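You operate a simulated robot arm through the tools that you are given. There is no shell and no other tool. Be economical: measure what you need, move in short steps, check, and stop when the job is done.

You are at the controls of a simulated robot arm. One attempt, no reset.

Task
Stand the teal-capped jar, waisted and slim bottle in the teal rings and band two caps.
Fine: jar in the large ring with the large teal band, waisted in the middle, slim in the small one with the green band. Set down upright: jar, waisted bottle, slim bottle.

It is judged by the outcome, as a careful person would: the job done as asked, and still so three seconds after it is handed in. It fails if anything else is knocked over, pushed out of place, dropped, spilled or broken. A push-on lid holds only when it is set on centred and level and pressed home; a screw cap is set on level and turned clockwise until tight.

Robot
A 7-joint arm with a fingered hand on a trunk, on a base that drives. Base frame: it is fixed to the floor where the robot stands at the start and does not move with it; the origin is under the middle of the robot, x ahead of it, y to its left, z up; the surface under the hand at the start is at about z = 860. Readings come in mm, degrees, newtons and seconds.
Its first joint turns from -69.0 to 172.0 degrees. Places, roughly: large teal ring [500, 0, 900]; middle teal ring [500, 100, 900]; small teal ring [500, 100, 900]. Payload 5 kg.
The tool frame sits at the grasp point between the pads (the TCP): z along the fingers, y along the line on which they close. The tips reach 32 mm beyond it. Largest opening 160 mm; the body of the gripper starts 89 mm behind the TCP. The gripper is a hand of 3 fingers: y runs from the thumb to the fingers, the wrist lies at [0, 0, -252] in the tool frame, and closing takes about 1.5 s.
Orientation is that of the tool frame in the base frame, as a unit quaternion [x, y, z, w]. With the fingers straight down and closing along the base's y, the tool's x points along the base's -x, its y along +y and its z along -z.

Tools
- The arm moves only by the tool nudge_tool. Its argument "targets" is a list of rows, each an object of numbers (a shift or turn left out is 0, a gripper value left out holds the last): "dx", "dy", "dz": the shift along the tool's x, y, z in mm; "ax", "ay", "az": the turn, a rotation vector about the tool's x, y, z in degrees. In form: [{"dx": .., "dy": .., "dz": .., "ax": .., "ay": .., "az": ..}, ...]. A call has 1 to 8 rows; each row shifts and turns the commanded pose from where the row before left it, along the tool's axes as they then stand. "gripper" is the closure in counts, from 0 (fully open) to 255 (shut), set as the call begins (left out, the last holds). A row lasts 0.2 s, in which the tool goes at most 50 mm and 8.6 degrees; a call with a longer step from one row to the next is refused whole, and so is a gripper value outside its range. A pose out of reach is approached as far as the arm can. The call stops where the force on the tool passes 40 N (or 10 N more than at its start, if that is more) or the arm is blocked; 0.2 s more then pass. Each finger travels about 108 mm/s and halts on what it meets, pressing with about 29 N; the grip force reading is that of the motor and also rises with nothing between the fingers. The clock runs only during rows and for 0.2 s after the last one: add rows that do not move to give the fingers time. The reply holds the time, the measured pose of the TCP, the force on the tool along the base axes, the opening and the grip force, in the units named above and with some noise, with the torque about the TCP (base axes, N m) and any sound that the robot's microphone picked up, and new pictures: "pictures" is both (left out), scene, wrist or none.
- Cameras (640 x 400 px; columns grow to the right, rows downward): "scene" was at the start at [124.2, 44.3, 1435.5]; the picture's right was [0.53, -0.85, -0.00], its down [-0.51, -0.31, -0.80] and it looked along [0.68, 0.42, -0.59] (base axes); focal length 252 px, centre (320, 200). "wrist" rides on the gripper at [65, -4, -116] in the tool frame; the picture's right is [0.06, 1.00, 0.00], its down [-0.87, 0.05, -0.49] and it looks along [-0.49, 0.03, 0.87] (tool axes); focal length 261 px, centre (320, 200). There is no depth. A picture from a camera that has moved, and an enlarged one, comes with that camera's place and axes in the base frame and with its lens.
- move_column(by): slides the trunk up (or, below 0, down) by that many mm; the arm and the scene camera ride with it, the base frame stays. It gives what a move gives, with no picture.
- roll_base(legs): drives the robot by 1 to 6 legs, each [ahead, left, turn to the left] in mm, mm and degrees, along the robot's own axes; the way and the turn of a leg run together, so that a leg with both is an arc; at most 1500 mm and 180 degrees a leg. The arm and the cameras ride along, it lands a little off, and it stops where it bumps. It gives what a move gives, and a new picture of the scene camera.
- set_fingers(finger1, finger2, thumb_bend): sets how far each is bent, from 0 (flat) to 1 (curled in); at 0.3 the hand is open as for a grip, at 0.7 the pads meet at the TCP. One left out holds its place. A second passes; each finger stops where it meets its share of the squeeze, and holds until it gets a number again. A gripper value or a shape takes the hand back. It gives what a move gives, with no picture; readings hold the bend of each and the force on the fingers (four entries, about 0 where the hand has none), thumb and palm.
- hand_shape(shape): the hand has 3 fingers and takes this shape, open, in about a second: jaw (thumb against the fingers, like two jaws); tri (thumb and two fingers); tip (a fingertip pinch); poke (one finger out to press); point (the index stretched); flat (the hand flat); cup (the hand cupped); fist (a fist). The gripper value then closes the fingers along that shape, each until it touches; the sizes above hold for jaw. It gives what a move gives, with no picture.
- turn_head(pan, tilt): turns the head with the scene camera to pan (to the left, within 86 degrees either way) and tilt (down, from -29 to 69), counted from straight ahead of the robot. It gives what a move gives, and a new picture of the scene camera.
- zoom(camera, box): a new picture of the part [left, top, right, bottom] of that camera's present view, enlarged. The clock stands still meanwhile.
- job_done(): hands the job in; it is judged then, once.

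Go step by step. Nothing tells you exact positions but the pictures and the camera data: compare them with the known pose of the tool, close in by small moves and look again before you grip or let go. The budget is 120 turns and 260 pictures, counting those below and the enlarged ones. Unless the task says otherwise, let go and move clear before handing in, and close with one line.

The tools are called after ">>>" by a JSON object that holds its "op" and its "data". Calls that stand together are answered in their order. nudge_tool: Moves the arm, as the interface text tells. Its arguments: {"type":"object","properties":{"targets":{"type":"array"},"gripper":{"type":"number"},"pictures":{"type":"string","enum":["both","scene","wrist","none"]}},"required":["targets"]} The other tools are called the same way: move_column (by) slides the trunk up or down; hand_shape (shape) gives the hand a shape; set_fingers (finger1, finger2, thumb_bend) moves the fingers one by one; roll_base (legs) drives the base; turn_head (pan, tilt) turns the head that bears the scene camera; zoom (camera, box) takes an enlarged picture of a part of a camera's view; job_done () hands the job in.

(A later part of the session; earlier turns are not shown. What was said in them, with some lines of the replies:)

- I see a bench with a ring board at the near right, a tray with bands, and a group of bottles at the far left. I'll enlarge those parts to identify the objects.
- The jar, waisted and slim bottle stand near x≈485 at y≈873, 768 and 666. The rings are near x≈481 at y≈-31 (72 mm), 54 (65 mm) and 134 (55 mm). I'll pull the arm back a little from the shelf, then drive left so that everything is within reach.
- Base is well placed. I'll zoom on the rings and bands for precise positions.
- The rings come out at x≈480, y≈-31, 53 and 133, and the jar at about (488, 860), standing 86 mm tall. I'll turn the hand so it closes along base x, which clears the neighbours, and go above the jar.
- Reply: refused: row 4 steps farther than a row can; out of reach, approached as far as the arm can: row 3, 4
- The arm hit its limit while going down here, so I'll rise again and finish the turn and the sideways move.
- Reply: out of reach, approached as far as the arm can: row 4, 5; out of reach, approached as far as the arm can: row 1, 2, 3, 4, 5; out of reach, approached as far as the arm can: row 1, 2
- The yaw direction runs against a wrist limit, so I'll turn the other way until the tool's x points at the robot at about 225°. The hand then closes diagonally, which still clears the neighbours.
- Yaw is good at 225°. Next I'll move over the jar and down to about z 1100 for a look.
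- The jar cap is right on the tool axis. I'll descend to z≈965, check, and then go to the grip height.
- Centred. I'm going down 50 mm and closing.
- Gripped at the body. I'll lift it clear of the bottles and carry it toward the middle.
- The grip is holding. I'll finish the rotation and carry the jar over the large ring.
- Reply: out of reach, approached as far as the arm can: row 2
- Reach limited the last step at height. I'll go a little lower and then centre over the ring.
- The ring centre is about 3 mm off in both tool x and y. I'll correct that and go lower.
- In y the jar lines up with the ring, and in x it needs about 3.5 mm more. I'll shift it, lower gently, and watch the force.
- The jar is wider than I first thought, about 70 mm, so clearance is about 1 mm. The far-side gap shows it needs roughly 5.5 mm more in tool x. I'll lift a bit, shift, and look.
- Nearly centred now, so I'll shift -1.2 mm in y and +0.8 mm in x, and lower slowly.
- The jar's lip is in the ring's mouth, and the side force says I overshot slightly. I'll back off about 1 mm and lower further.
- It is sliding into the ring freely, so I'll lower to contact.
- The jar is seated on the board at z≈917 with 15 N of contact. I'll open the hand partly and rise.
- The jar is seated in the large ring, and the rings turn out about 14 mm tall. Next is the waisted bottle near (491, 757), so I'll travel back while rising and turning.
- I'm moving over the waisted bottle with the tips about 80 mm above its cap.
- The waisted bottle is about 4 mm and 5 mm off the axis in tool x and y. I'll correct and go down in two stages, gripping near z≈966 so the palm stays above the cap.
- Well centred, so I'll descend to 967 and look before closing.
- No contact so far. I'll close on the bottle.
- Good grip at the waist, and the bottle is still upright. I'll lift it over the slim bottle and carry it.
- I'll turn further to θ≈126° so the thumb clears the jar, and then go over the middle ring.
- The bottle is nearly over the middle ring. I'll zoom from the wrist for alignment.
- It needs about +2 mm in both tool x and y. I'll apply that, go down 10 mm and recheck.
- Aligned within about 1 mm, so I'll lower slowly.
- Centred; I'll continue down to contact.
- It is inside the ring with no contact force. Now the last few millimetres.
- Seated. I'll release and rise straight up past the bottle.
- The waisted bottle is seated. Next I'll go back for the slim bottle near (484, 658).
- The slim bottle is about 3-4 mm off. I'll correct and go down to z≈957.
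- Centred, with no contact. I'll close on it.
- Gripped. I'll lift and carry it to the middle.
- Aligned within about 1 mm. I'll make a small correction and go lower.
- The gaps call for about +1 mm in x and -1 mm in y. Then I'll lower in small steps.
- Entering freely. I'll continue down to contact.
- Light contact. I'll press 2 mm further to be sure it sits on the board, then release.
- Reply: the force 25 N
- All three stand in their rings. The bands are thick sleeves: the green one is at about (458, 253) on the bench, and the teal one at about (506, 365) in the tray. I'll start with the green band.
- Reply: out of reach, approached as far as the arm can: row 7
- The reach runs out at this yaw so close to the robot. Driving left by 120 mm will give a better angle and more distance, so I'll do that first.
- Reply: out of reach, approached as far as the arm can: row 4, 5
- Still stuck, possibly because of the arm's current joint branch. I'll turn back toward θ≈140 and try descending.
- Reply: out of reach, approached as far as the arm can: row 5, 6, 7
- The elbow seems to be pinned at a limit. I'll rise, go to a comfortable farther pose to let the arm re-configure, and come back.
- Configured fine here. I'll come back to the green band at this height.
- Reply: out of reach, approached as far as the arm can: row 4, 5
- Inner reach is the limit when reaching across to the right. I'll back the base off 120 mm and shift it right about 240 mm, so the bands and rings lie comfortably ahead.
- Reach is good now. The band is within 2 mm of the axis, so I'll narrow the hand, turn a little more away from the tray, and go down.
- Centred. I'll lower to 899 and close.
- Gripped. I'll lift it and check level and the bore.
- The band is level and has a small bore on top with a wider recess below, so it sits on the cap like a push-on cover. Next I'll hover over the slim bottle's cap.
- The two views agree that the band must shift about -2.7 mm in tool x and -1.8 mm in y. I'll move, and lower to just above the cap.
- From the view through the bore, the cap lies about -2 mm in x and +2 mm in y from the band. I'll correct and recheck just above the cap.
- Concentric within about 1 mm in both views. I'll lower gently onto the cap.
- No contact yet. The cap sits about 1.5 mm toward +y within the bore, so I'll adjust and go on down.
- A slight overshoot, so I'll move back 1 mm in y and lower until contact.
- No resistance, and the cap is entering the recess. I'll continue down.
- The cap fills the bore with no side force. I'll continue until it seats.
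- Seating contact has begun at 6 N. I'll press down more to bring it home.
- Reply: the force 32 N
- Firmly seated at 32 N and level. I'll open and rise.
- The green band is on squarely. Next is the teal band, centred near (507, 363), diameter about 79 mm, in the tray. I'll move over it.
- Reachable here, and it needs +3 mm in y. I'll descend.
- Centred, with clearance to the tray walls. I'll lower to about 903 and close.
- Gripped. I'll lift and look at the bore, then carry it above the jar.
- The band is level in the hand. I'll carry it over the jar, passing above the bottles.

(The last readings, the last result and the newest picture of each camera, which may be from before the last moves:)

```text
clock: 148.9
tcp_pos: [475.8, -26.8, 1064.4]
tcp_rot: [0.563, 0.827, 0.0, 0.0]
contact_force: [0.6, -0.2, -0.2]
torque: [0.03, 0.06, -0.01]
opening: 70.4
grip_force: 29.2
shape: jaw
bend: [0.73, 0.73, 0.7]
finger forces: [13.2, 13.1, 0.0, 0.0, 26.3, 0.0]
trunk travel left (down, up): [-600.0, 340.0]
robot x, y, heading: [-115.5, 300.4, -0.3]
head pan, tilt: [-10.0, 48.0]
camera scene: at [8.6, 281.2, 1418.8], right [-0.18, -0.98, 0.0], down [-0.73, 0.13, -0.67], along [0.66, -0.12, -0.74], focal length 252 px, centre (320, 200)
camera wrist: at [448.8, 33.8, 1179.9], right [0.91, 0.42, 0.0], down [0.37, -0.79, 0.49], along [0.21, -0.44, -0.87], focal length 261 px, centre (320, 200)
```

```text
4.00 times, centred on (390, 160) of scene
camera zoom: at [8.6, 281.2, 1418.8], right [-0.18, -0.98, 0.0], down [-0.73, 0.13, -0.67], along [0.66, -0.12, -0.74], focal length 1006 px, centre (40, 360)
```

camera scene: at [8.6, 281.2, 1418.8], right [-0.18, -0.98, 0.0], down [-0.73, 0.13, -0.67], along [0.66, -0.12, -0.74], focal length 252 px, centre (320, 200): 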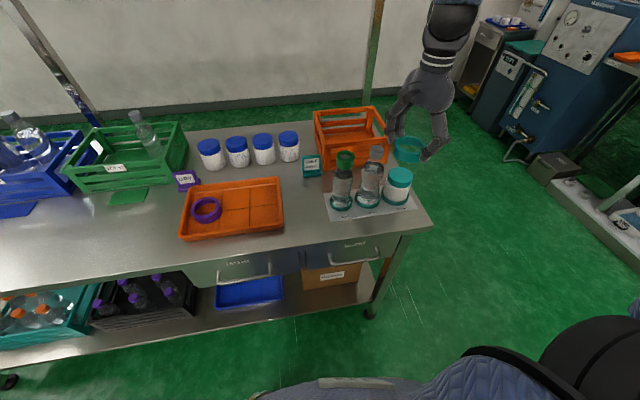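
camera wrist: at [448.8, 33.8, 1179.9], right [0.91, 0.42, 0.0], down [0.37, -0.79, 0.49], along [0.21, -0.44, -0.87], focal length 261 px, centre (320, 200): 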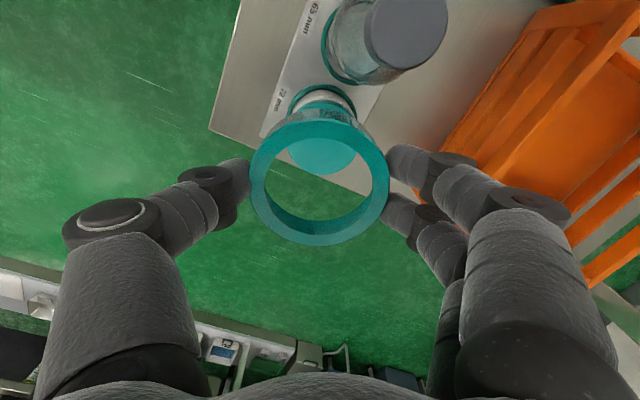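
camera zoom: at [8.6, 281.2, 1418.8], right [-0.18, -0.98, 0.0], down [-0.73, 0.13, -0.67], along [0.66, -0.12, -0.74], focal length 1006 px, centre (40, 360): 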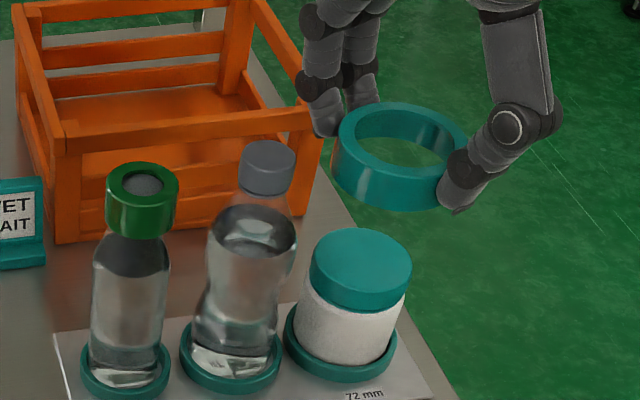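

The two views suggest about -5 mm in x and +2.5 mm in y. I'll shift and go down close to the cap.

>>> {"op": "nudge_tool", "data": {"targets": [{"dx": -5, "dy": 2.5}, {"dz": 30}, {"dz": 25}, {}], "pictures": "none"}}

>>> {"op": "zoom", "data": {"camera": "wrist", "box": [220, 70, 420, 260]}}

>>> {"op": "zoom", "data": {"camera": "scene", "box": [350, 120, 430, 200]}}

```text
clock: 149.9
tcp_pos: [480.1, -29.2, 1007.5]
tcp_rot: [0.562, 0.827, 0.0, 0.0]
contact_force: [0.7, 0.8, 0.2]
torque: [0.01, 0.03, -0.03]
opening: 70.5
grip_force: 28.8
shape: jaw
bend: [0.73, 0.73, 0.7]
finger forces: [13.2, 13.1, 0.1, 0.0, 26.3, 0.0]
trunk travel left (down, up): [-600.0, 340.0]
robot x, y, heading: [-122.3, 298.6, 0.1]
head pan, tilt: [-10.0, 48.0]
```

```text
2.11 times, centred on (320, 165) of wrist
camera zoom: at [453.7, 31.0, 1124.2], right [0.91, 0.42, 0.0], down [0.37, -0.79, 0.49], along [0.21, -0.44, -0.87], focal length 549 px, centre (320, 274)
```

zoom: 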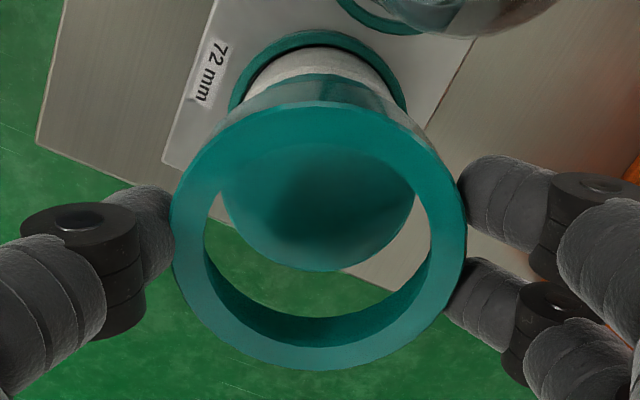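

```text
5.00 times, centred on (390, 160) of scene
camera zoom: at [9.0, 281.7, 1418.8], right [-0.18, -0.98, 0.0], down [-0.73, 0.13, -0.67], along [0.66, -0.12, -0.74], focal length 1258 px, centre (-30, 400)
```

zoom: 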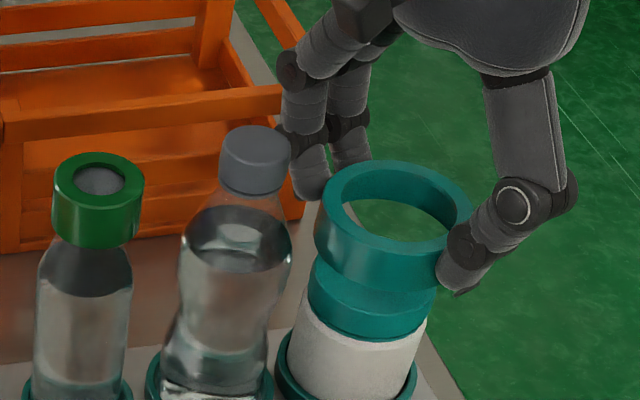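

Needs about -3.5 mm more in x. I'll shift and go down to just above the cap.

>>> {"op": "nudge_tool", "data": {"targets": [{"dx": -3.5}, {"dz": 8}, {"dz": 7}, {}], "pictures": "none"}}

>>> {"op": "zoom", "data": {"camera": "wrist", "box": [220, 70, 420, 260]}}

>>> {"op": "zoom", "data": {"camera": "scene", "box": [350, 120, 430, 200]}}

```text
clock: 150.9
tcp_pos: [483.0, -34.0, 993.2]
tcp_rot: [0.562, 0.827, 0.0, -0.001]
contact_force: [0.3, -0.5, 0.1]
torque: [0.05, -0.04, 0.01]
opening: 70.5
grip_force: 29.0
shape: jaw
bend: [0.73, 0.73, 0.7]
finger forces: [13.1, 13.1, 0.0, 0.0, 26.3, 0.0]
trunk travel left (down, up): [-600.0, 340.0]
robot x, y, heading: [-116.7, 298.9, -0.3]
head pan, tilt: [-10.0, 48.0]
```

```text
2.11 times, centred on (320, 165) of wrist
camera zoom: at [455.1, 27.0, 1108.9], right [0.91, 0.42, 0.0], down [0.37, -0.79, 0.49], along [0.21, -0.44, -0.87], focal length 549 px, centre (320, 274)
```

zoom: 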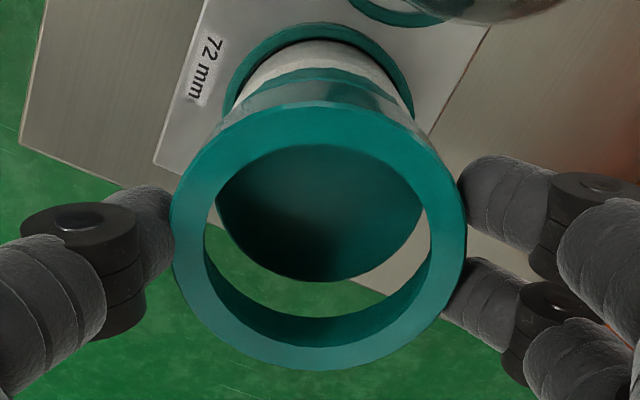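

```text
5.00 times, centred on (390, 160) of scene
camera zoom: at [9.1, 281.7, 1418.7], right [-0.18, -0.98, 0.0], down [-0.73, 0.13, -0.67], along [0.66, -0.12, -0.74], focal length 1258 px, centre (-30, 400)
```

zoom: 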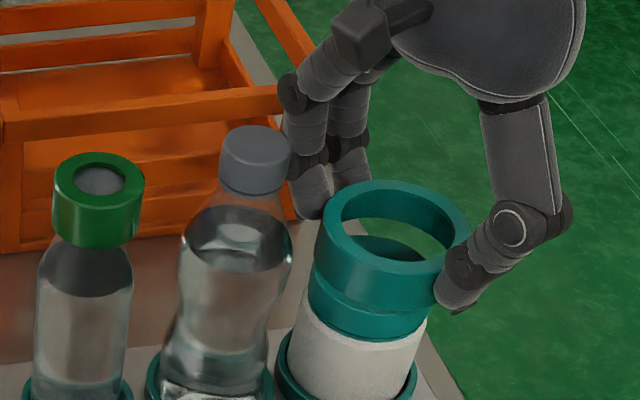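

Nearly concentric. I'll nudge +1.2/+0.5 mm and lower onto the cap in small steps.

>>> {"op": "nudge_tool", "data": {"targets": [{"dx": 1.2, "dy": 0.5}, {"dz": 3}, {"dz": 3}, {"dz": 2}, {}], "pictures": "none"}}

>>> {"op": "zoom", "data": {"camera": "wrist", "box": [220, 70, 420, 260]}}

>>> {"op": "zoom", "data": {"camera": "scene", "box": [350, 120, 430, 200]}}

```text
clock: 152.1
tcp_pos: [481.9, -32.3, 986.2]
tcp_rot: [0.562, 0.827, 0.0, 0.0]
contact_force: [0.1, -0.2, 3.7]
torque: [0.15, 0.1, 0.0]
opening: 70.1
grip_force: 29.0
shape: jaw
bend: [0.73, 0.73, 0.7]
finger forces: [14.4, 13.1, 0.0, 0.0, 27.5, 0.0]
trunk travel left (down, up): [-600.0, 340.0]
robot x, y, heading: [-119.7, 296.8, -0.3]
head pan, tilt: [-10.0, 48.0]
```

```text
2.11 times, centred on (320, 165) of wrist
camera zoom: at [454.9, 27.7, 1101.5], right [0.91, 0.43, 0.0], down [0.37, -0.79, 0.49], along [0.21, -0.44, -0.87], focal length 549 px, centre (320, 274)
```

zoom: 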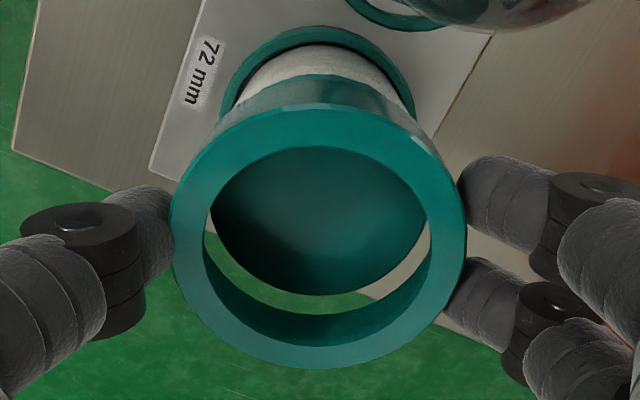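

```text
5.00 times, centred on (390, 160) of scene
camera zoom: at [8.8, 281.8, 1418.8], right [-0.18, -0.98, 0.0], down [-0.73, 0.13, -0.67], along [0.66, -0.12, -0.74], focal length 1258 px, centre (-30, 400)
```

zoom: 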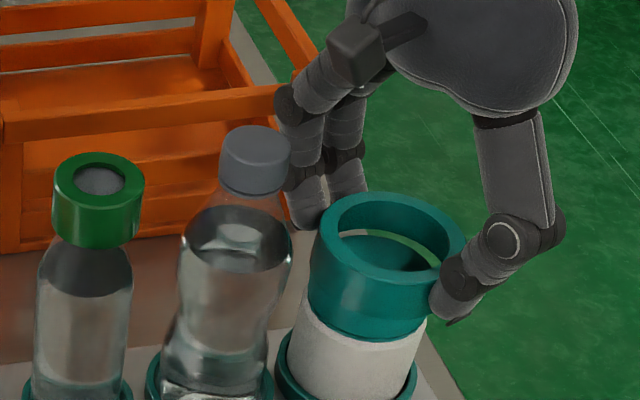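

Light touch on the +x side of the rim. I'll lift slightly, shift +1.8 mm in x, and try again.

>>> {"op": "nudge_tool", "data": {"targets": [{"dz": -3}, {"dx": 1.8}, {"dz": 2}, {"dz": 2}, {}], "pictures": "none"}}

>>> {"op": "zoom", "data": {"camera": "wrist", "box": [220, 70, 420, 260]}}

>>> {"op": "zoom", "data": {"camera": "scene", "box": [350, 120, 430, 200]}}

```text
clock: 153.3
tcp_pos: [481.7, -30.8, 984.8]
tcp_rot: [0.562, 0.827, 0.0, 0.0]
contact_force: [0.1, 0.8, 0.3]
torque: [0.03, 0.01, 0.01]
opening: 70.4
grip_force: 28.8
shape: jaw
bend: [0.73, 0.73, 0.7]
finger forces: [14.2, 13.2, 0.0, 0.1, 27.3, 0.0]
trunk travel left (down, up): [-600.0, 340.0]
robot x, y, heading: [-117.5, 300.4, -0.3]
head pan, tilt: [-10.0, 48.0]
```

```text
2.11 times, centred on (320, 165) of wrist
camera zoom: at [455.3, 29.0, 1100.0], right [0.91, 0.43, 0.0], down [0.37, -0.79, 0.49], along [0.21, -0.44, -0.87], focal length 549 px, centre (320, 274)
```

zoom: 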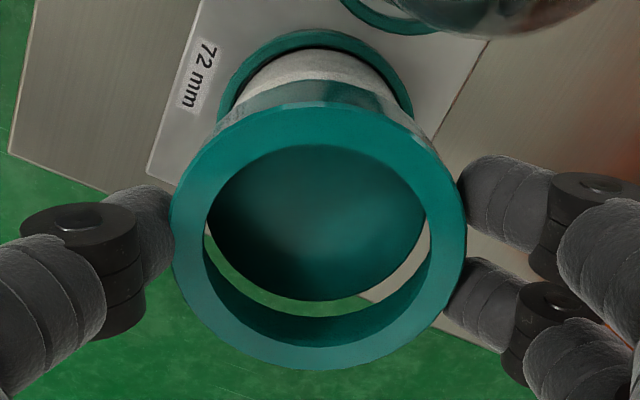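

```text
5.00 times, centred on (390, 160) of scene
camera zoom: at [9.0, 281.7, 1418.7], right [-0.18, -0.98, 0.0], down [-0.73, 0.13, -0.67], along [0.66, -0.12, -0.74], focal length 1258 px, centre (-30, 400)
```

zoom: 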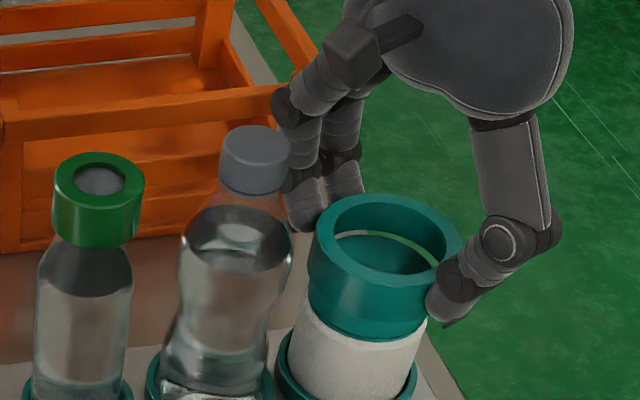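

No contact now. I'll lower further.

>>> {"op": "nudge_tool", "data": {"targets": [{"dz": 1.5}, {"dz": 1.5}, {}], "pictures": "none"}}

>>> {"op": "zoom", "data": {"camera": "scene", "box": [350, 120, 430, 200]}}

>>> {"op": "zoom", "data": {"camera": "wrist", "box": [220, 70, 420, 260]}}

```text
clock: 154.1
tcp_pos: [482.8, -30.8, 980.8]
tcp_rot: [0.562, 0.827, -0.001, 0.0]
contact_force: [0.5, -0.2, 0.4]
torque: [0.01, 0.02, -0.01]
opening: 70.5
grip_force: 28.8
shape: jaw
bend: [0.73, 0.73, 0.7]
finger forces: [14.3, 13.3, 0.1, 0.1, 27.2, 0.1]
trunk travel left (down, up): [-600.0, 340.0]
robot x, y, heading: [-120.2, 299.1, -0.4]
head pan, tilt: [-10.0, 48.0]
```

```text
5.00 times, centred on (390, 160) of scene
camera zoom: at [9.0, 281.7, 1418.7], right [-0.18, -0.98, 0.0], down [-0.73, 0.13, -0.67], along [0.66, -0.12, -0.74], focal length 1258 px, centre (-30, 400)
```

zoom: 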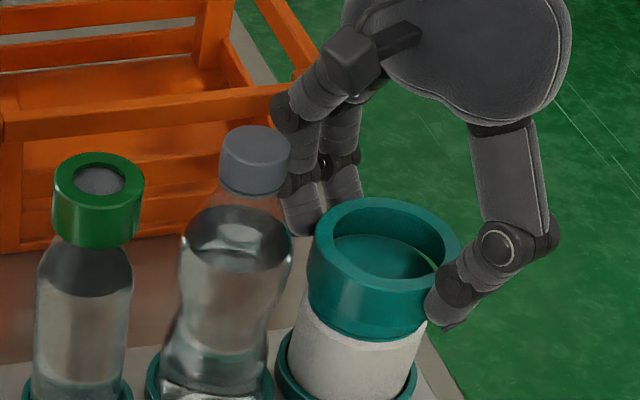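

```text
2.11 times, centred on (320, 165) of wrist
camera zoom: at [454.9, 29.0, 1097.0], right [0.91, 0.42, 0.0], down [0.37, -0.79, 0.49], along [0.21, -0.44, -0.87], focal length 549 px, centre (320, 274)
```

zoom: 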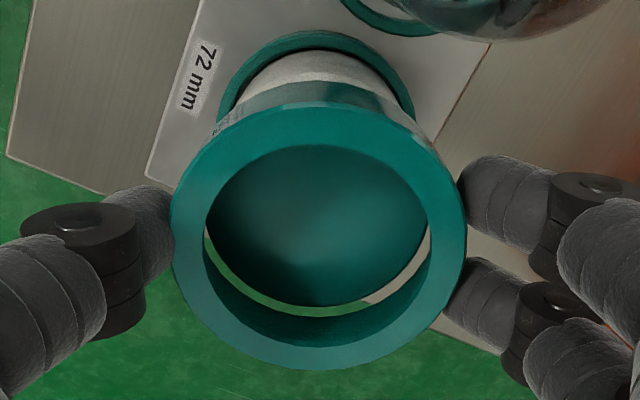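

Going in without resistance. I'll continue down, watching force and torque.

>>> {"op": "nudge_tool", "data": {"targets": [{"dz": 1.5}, {"dz": 1.5}, {"dz": 1}, {}], "pictures": "none"}}

>>> {"op": "nudge_tool", "data": {"targets": [{"dz": 1.5}, {"dz": 1.5}, {"dz": 1}, {}], "pictures": "none"}}

>>> {"op": "zoom", "data": {"camera": "scene", "box": [350, 120, 430, 200]}}

>>> {"op": "zoom", "data": {"camera": "wrist", "box": [220, 70, 420, 260]}}

```text
clock: 155.1
tcp_pos: [481.2, -31.9, 977.0]
tcp_rot: [0.563, 0.826, -0.001, -0.001]
contact_force: [-0.3, 0.3, 0.2]
torque: [0.01, 0.0, -0.02]
opening: 70.8
grip_force: 28.8
shape: jaw
bend: [0.73, 0.73, 0.7]
finger forces: [14.2, 13.1, 0.0, 0.0, 27.2, 0.0]
trunk travel left (down, up): [-600.0, 340.0]
robot x, y, heading: [-122.6, 299.0, -0.3]
head pan, tilt: [-10.0, 48.0]
```

```text
clock: 156.1
tcp_pos: [481.3, -30.2, 974.4]
tcp_rot: [0.562, 0.827, 0.0, 0.0]
contact_force: [0.1, 1.3, 0.5]
torque: [0.04, 0.0, 0.02]
opening: 70.5
grip_force: 28.5
shape: jaw
bend: [0.73, 0.73, 0.7]
finger forces: [14.3, 13.1, 0.0, 0.0, 27.1, 0.0]
trunk travel left (down, up): [-600.0, 340.0]
robot x, y, heading: [-117.9, 299.5, -0.2]
head pan, tilt: [-10.0, 48.0]
```

```text
5.00 times, centred on (390, 160) of scene
camera zoom: at [9.1, 281.7, 1418.7], right [-0.18, -0.98, 0.0], down [-0.73, 0.13, -0.67], along [0.66, -0.12, -0.74], focal length 1258 px, centre (-30, 400)
```

zoom: 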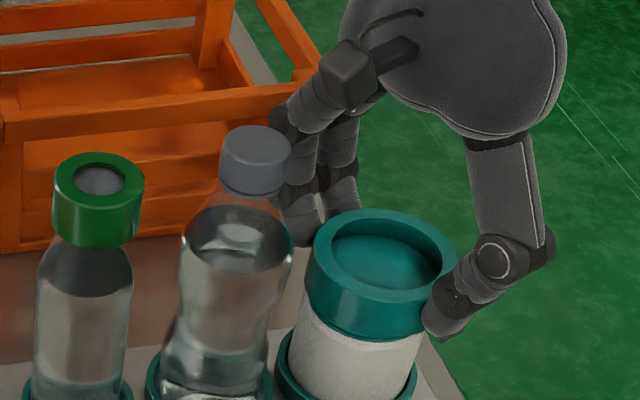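

```text
2.11 times, centred on (320, 165) of wrist
camera zoom: at [454.3, 28.8, 1089.7], right [0.91, 0.42, 0.0], down [0.37, -0.79, 0.49], along [0.21, -0.44, -0.87], focal length 549 px, centre (320, 274)
```

zoom: 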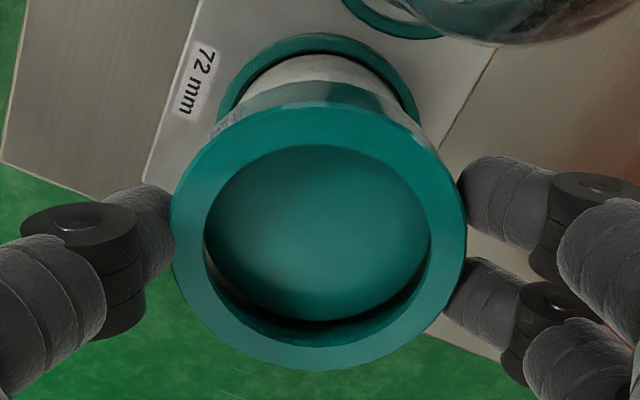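

>>> {"op": "nudge_tool", "data": {"targets": [{"dz": 1.5}, {"dz": 1.5}, {"dz": 1}, {}], "pictures": "none"}}

>>> {"op": "nudge_tool", "data": {"targets": [{"dz": 1.5}, {"dz": 1.5}, {"dz": 1}, {}], "pictures": "none"}}

>>> {"op": "zoom", "data": {"camera": "scene", "box": [350, 120, 430, 200]}}

```text
clock: 157.1
tcp_pos: [481.0, -31.7, 970.2]
tcp_rot: [0.562, 0.827, 0.0, 0.0]
contact_force: [0.2, -0.9, 0.7]
torque: [0.01, 0.0, -0.01]
opening: 70.8
grip_force: 28.7
shape: jaw
bend: [0.73, 0.73, 0.7]
finger forces: [14.2, 13.1, 0.0, 0.1, 27.3, 0.0]
trunk travel left (down, up): [-600.0, 340.0]
robot x, y, heading: [-120.6, 301.8, -0.2]
head pan, tilt: [-10.0, 48.0]
```

```text
clock: 158.1
tcp_pos: [481.2, -31.0, 964.3]
tcp_rot: [0.562, 0.827, 0.0, 0.0]
contact_force: [0.2, -0.5, 0.5]
torque: [0.0, -0.03, -0.01]
opening: 70.5
grip_force: 28.9
shape: jaw
bend: [0.73, 0.73, 0.7]
finger forces: [14.2, 13.1, 0.1, 0.1, 27.3, 0.0]
trunk travel left (down, up): [-600.0, 340.0]
robot x, y, heading: [-121.1, 294.7, -0.2]
head pan, tilt: [-10.0, 48.0]
```

```text
5.00 times, centred on (390, 160) of scene
camera zoom: at [9.0, 281.7, 1418.7], right [-0.18, -0.98, 0.0], down [-0.73, 0.13, -0.67], along [0.66, -0.12, -0.74], focal length 1258 px, centre (-30, 400)
```

zoom: 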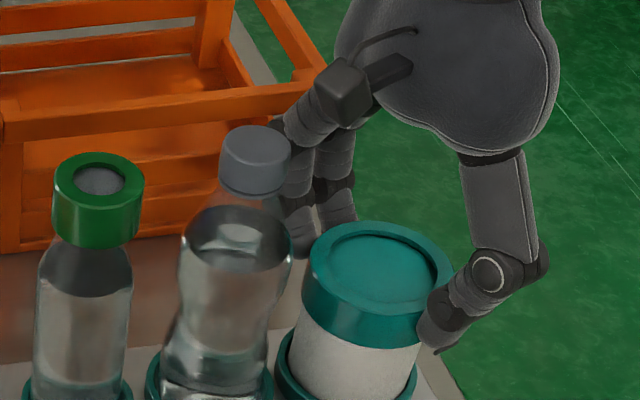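

Nearly home. The last steps come next, until contact, and then I'll press.

>>> {"op": "nudge_tool", "data": {"targets": [{"dz": 1}, {"dz": 1}, {"dz": 1}, {}], "pictures": "none"}}

```text
clock: 159.1
tcp_pos: [480.4, -30.5, 962.6]
tcp_rot: [0.562, 0.827, 0.0, 0.0]
contact_force: [-0.2, -1.9, 6.2]
torque: [-0.07, 0.06, -0.02]
opening: 70.4
grip_force: 28.9
shape: jaw
bend: [0.73, 0.73, 0.7]
finger forces: [14.1, 13.6, 0.0, 0.0, 28.1, 0.0]
trunk travel left (down, up): [-600.0, 340.0]
robot x, y, heading: [-121.0, 294.8, 0.0]
head pan, tilt: [-10.0, 48.0]
```

>>> {"op": "nudge_tool", "data": {"targets": [{"dz": 1.2}, {"dz": 1.2}, {"dz": 0.6}, {}], "pictures": "none"}}

>>> {"op": "zoom", "data": {"camera": "scene", "box": [350, 120, 430, 200]}}

```text
clock: 160.1
tcp_pos: [480.8, -30.4, 962.0]
tcp_rot: [0.562, 0.827, 0.001, 0.002]
contact_force: [1.0, -4.0, 37.1]
torque: [-0.1, -0.04, 0.0]
opening: 71.0
grip_force: 29.3
shape: jaw
bend: [0.73, 0.73, 0.71]
finger forces: [16.4, 16.4, 0.0, 0.1, 32.6, 0.0]
trunk travel left (down, up): [-600.0, 340.0]
robot x, y, heading: [-121.7, 295.3, -0.2]
head pan, tilt: [-10.0, 48.0]
```

```text
5.00 times, centred on (390, 160) of scene
camera zoom: at [7.1, 282.5, 1419.2], right [-0.18, -0.98, 0.0], down [-0.73, 0.13, -0.67], along [0.66, -0.12, -0.74], focal length 1258 px, centre (-30, 400)
```

zoom: 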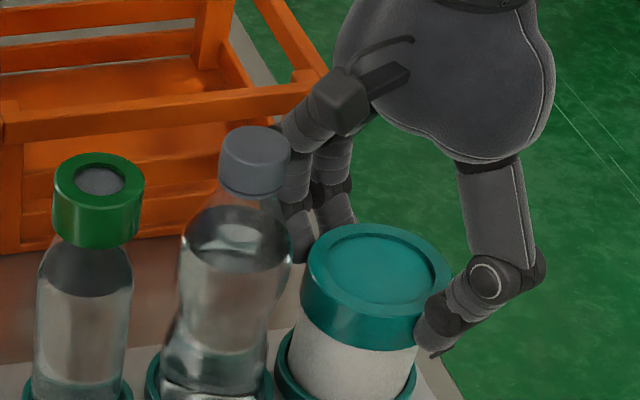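

Pressed home at 37 N and level. I'll open a little, since the waisted bottle is close, and rise.

>>> {"op": "nudge_tool", "data": {"targets": [{}, {}, {}, {}], "gripper": 112, "pictures": "none"}}

>>> {"op": "nudge_tool", "data": {"targets": [{"dz": -10}, {"dz": -30}, {"dz": -40}, {"dz": -45}, {"dz": -45}, {}], "pictures": "wrist"}}

>>> {"op": "zoom", "data": {"camera": "scene", "box": [310, 120, 430, 220]}}

```text
clock: 161.1
tcp_pos: [480.6, -30.8, 958.4]
tcp_rot: [0.562, 0.827, 0.0, 0.0]
contact_force: [-0.1, -0.9, -0.3]
torque: [0.0, 0.0, 0.05]
opening: 88.9
grip_force: 0.0
shape: jaw
bend: [0.72, 0.72, 0.7]
finger forces: [0.0, 0.0, 0.0, 0.0, 0.0, 0.1]
trunk travel left (down, up): [-600.0, 340.0]
robot x, y, heading: [-118.7, 296.8, -0.1]
head pan, tilt: [-10.0, 48.0]
```

```text
clock: 162.5
tcp_pos: [481.1, -31.4, 1131.6]
tcp_rot: [0.563, 0.826, 0.001, -0.001]
contact_force: [-0.5, -0.3, 0.3]
torque: [0.01, 0.01, -0.05]
opening: 89.3
grip_force: 0.2
shape: jaw
bend: [0.72, 0.72, 0.7]
finger forces: [0.1, 0.1, 0.1, 0.0, 0.0, 0.1]
trunk travel left (down, up): [-600.0, 340.0]
robot x, y, heading: [-116.5, 295.8, -0.1]
head pan, tilt: [-10.0, 48.0]
camera wrist: at [454.5, 29.0, 1245.7], right [0.91, 0.42, 0.0], down [0.37, -0.79, 0.49], along [0.21, -0.44, -0.87], focal length 261 px, centre (320, 200)
```

wrist: 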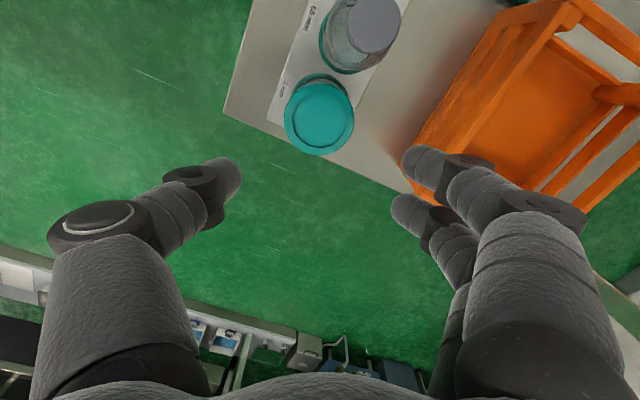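

```text
4.00 times, centred on (370, 170) of scene
camera zoom: at [9.9, 280.7, 1418.6], right [-0.18, -0.98, 0.0], down [-0.73, 0.13, -0.67], along [0.66, -0.12, -0.74], focal length 1006 px, centre (120, 320)
```

zoom: 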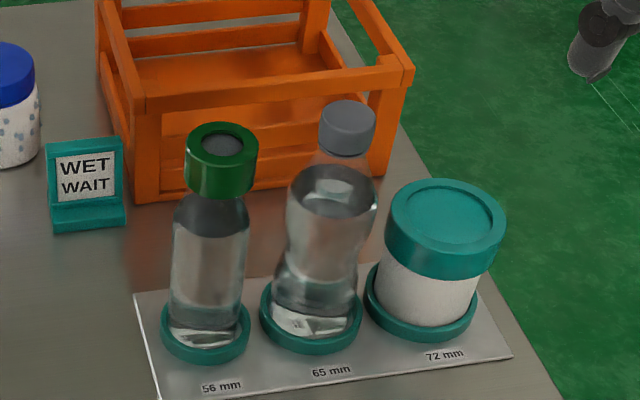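

All three stand in their rings with both bands on. One last close look before handing in.

>>> {"op": "zoom", "data": {"camera": "scene", "box": [380, 155, 440, 215]}}

>>> {"op": "zoom", "data": {"camera": "scene", "box": [320, 140, 400, 220]}}

```text
6.67 times, centred on (410, 185) of scene
camera zoom: at [9.9, 280.7, 1418.6], right [-0.18, -0.98, 0.0], down [-0.73, 0.13, -0.67], along [0.66, -0.12, -0.74], focal length 1677 px, centre (-280, 300)
```

zoom: 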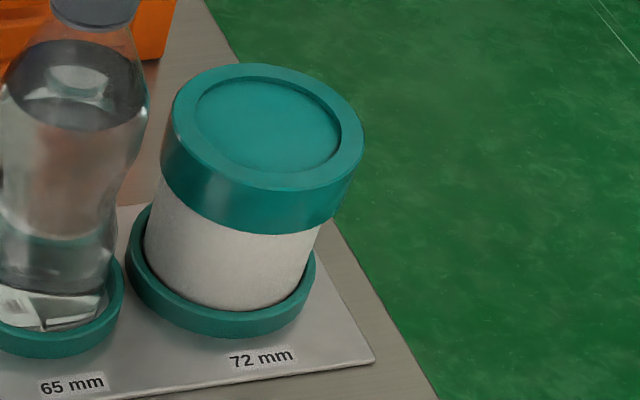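

```text
5.00 times, centred on (360, 180) of scene
camera zoom: at [9.9, 280.7, 1418.6], right [-0.18, -0.98, 0.0], down [-0.73, 0.13, -0.67], along [0.66, -0.12, -0.74], focal length 1258 px, centre (120, 300)
```

zoom: 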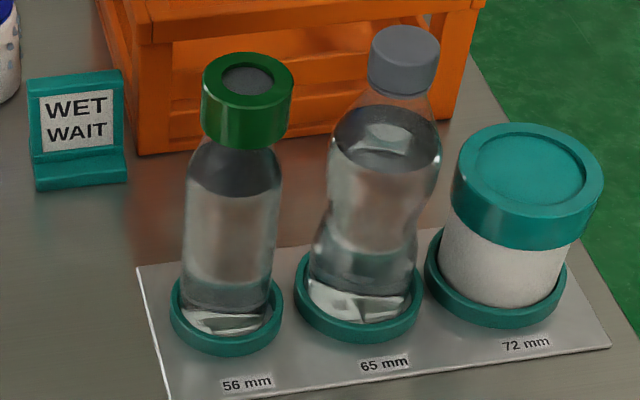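

Everything is upright and seated, and the hand is clear, so I'm handing in.

>>> {"op": "job_done", "data": {}}

```text
The job is handed in.
```

I stood the jar in the large ring, the waisted bottle in the middle ring and the slim bottle in the small ring. The teal band is pressed home on the jar's cap and the green band on the slim bottle's cap, and the final pictures show nothing else disturbed.
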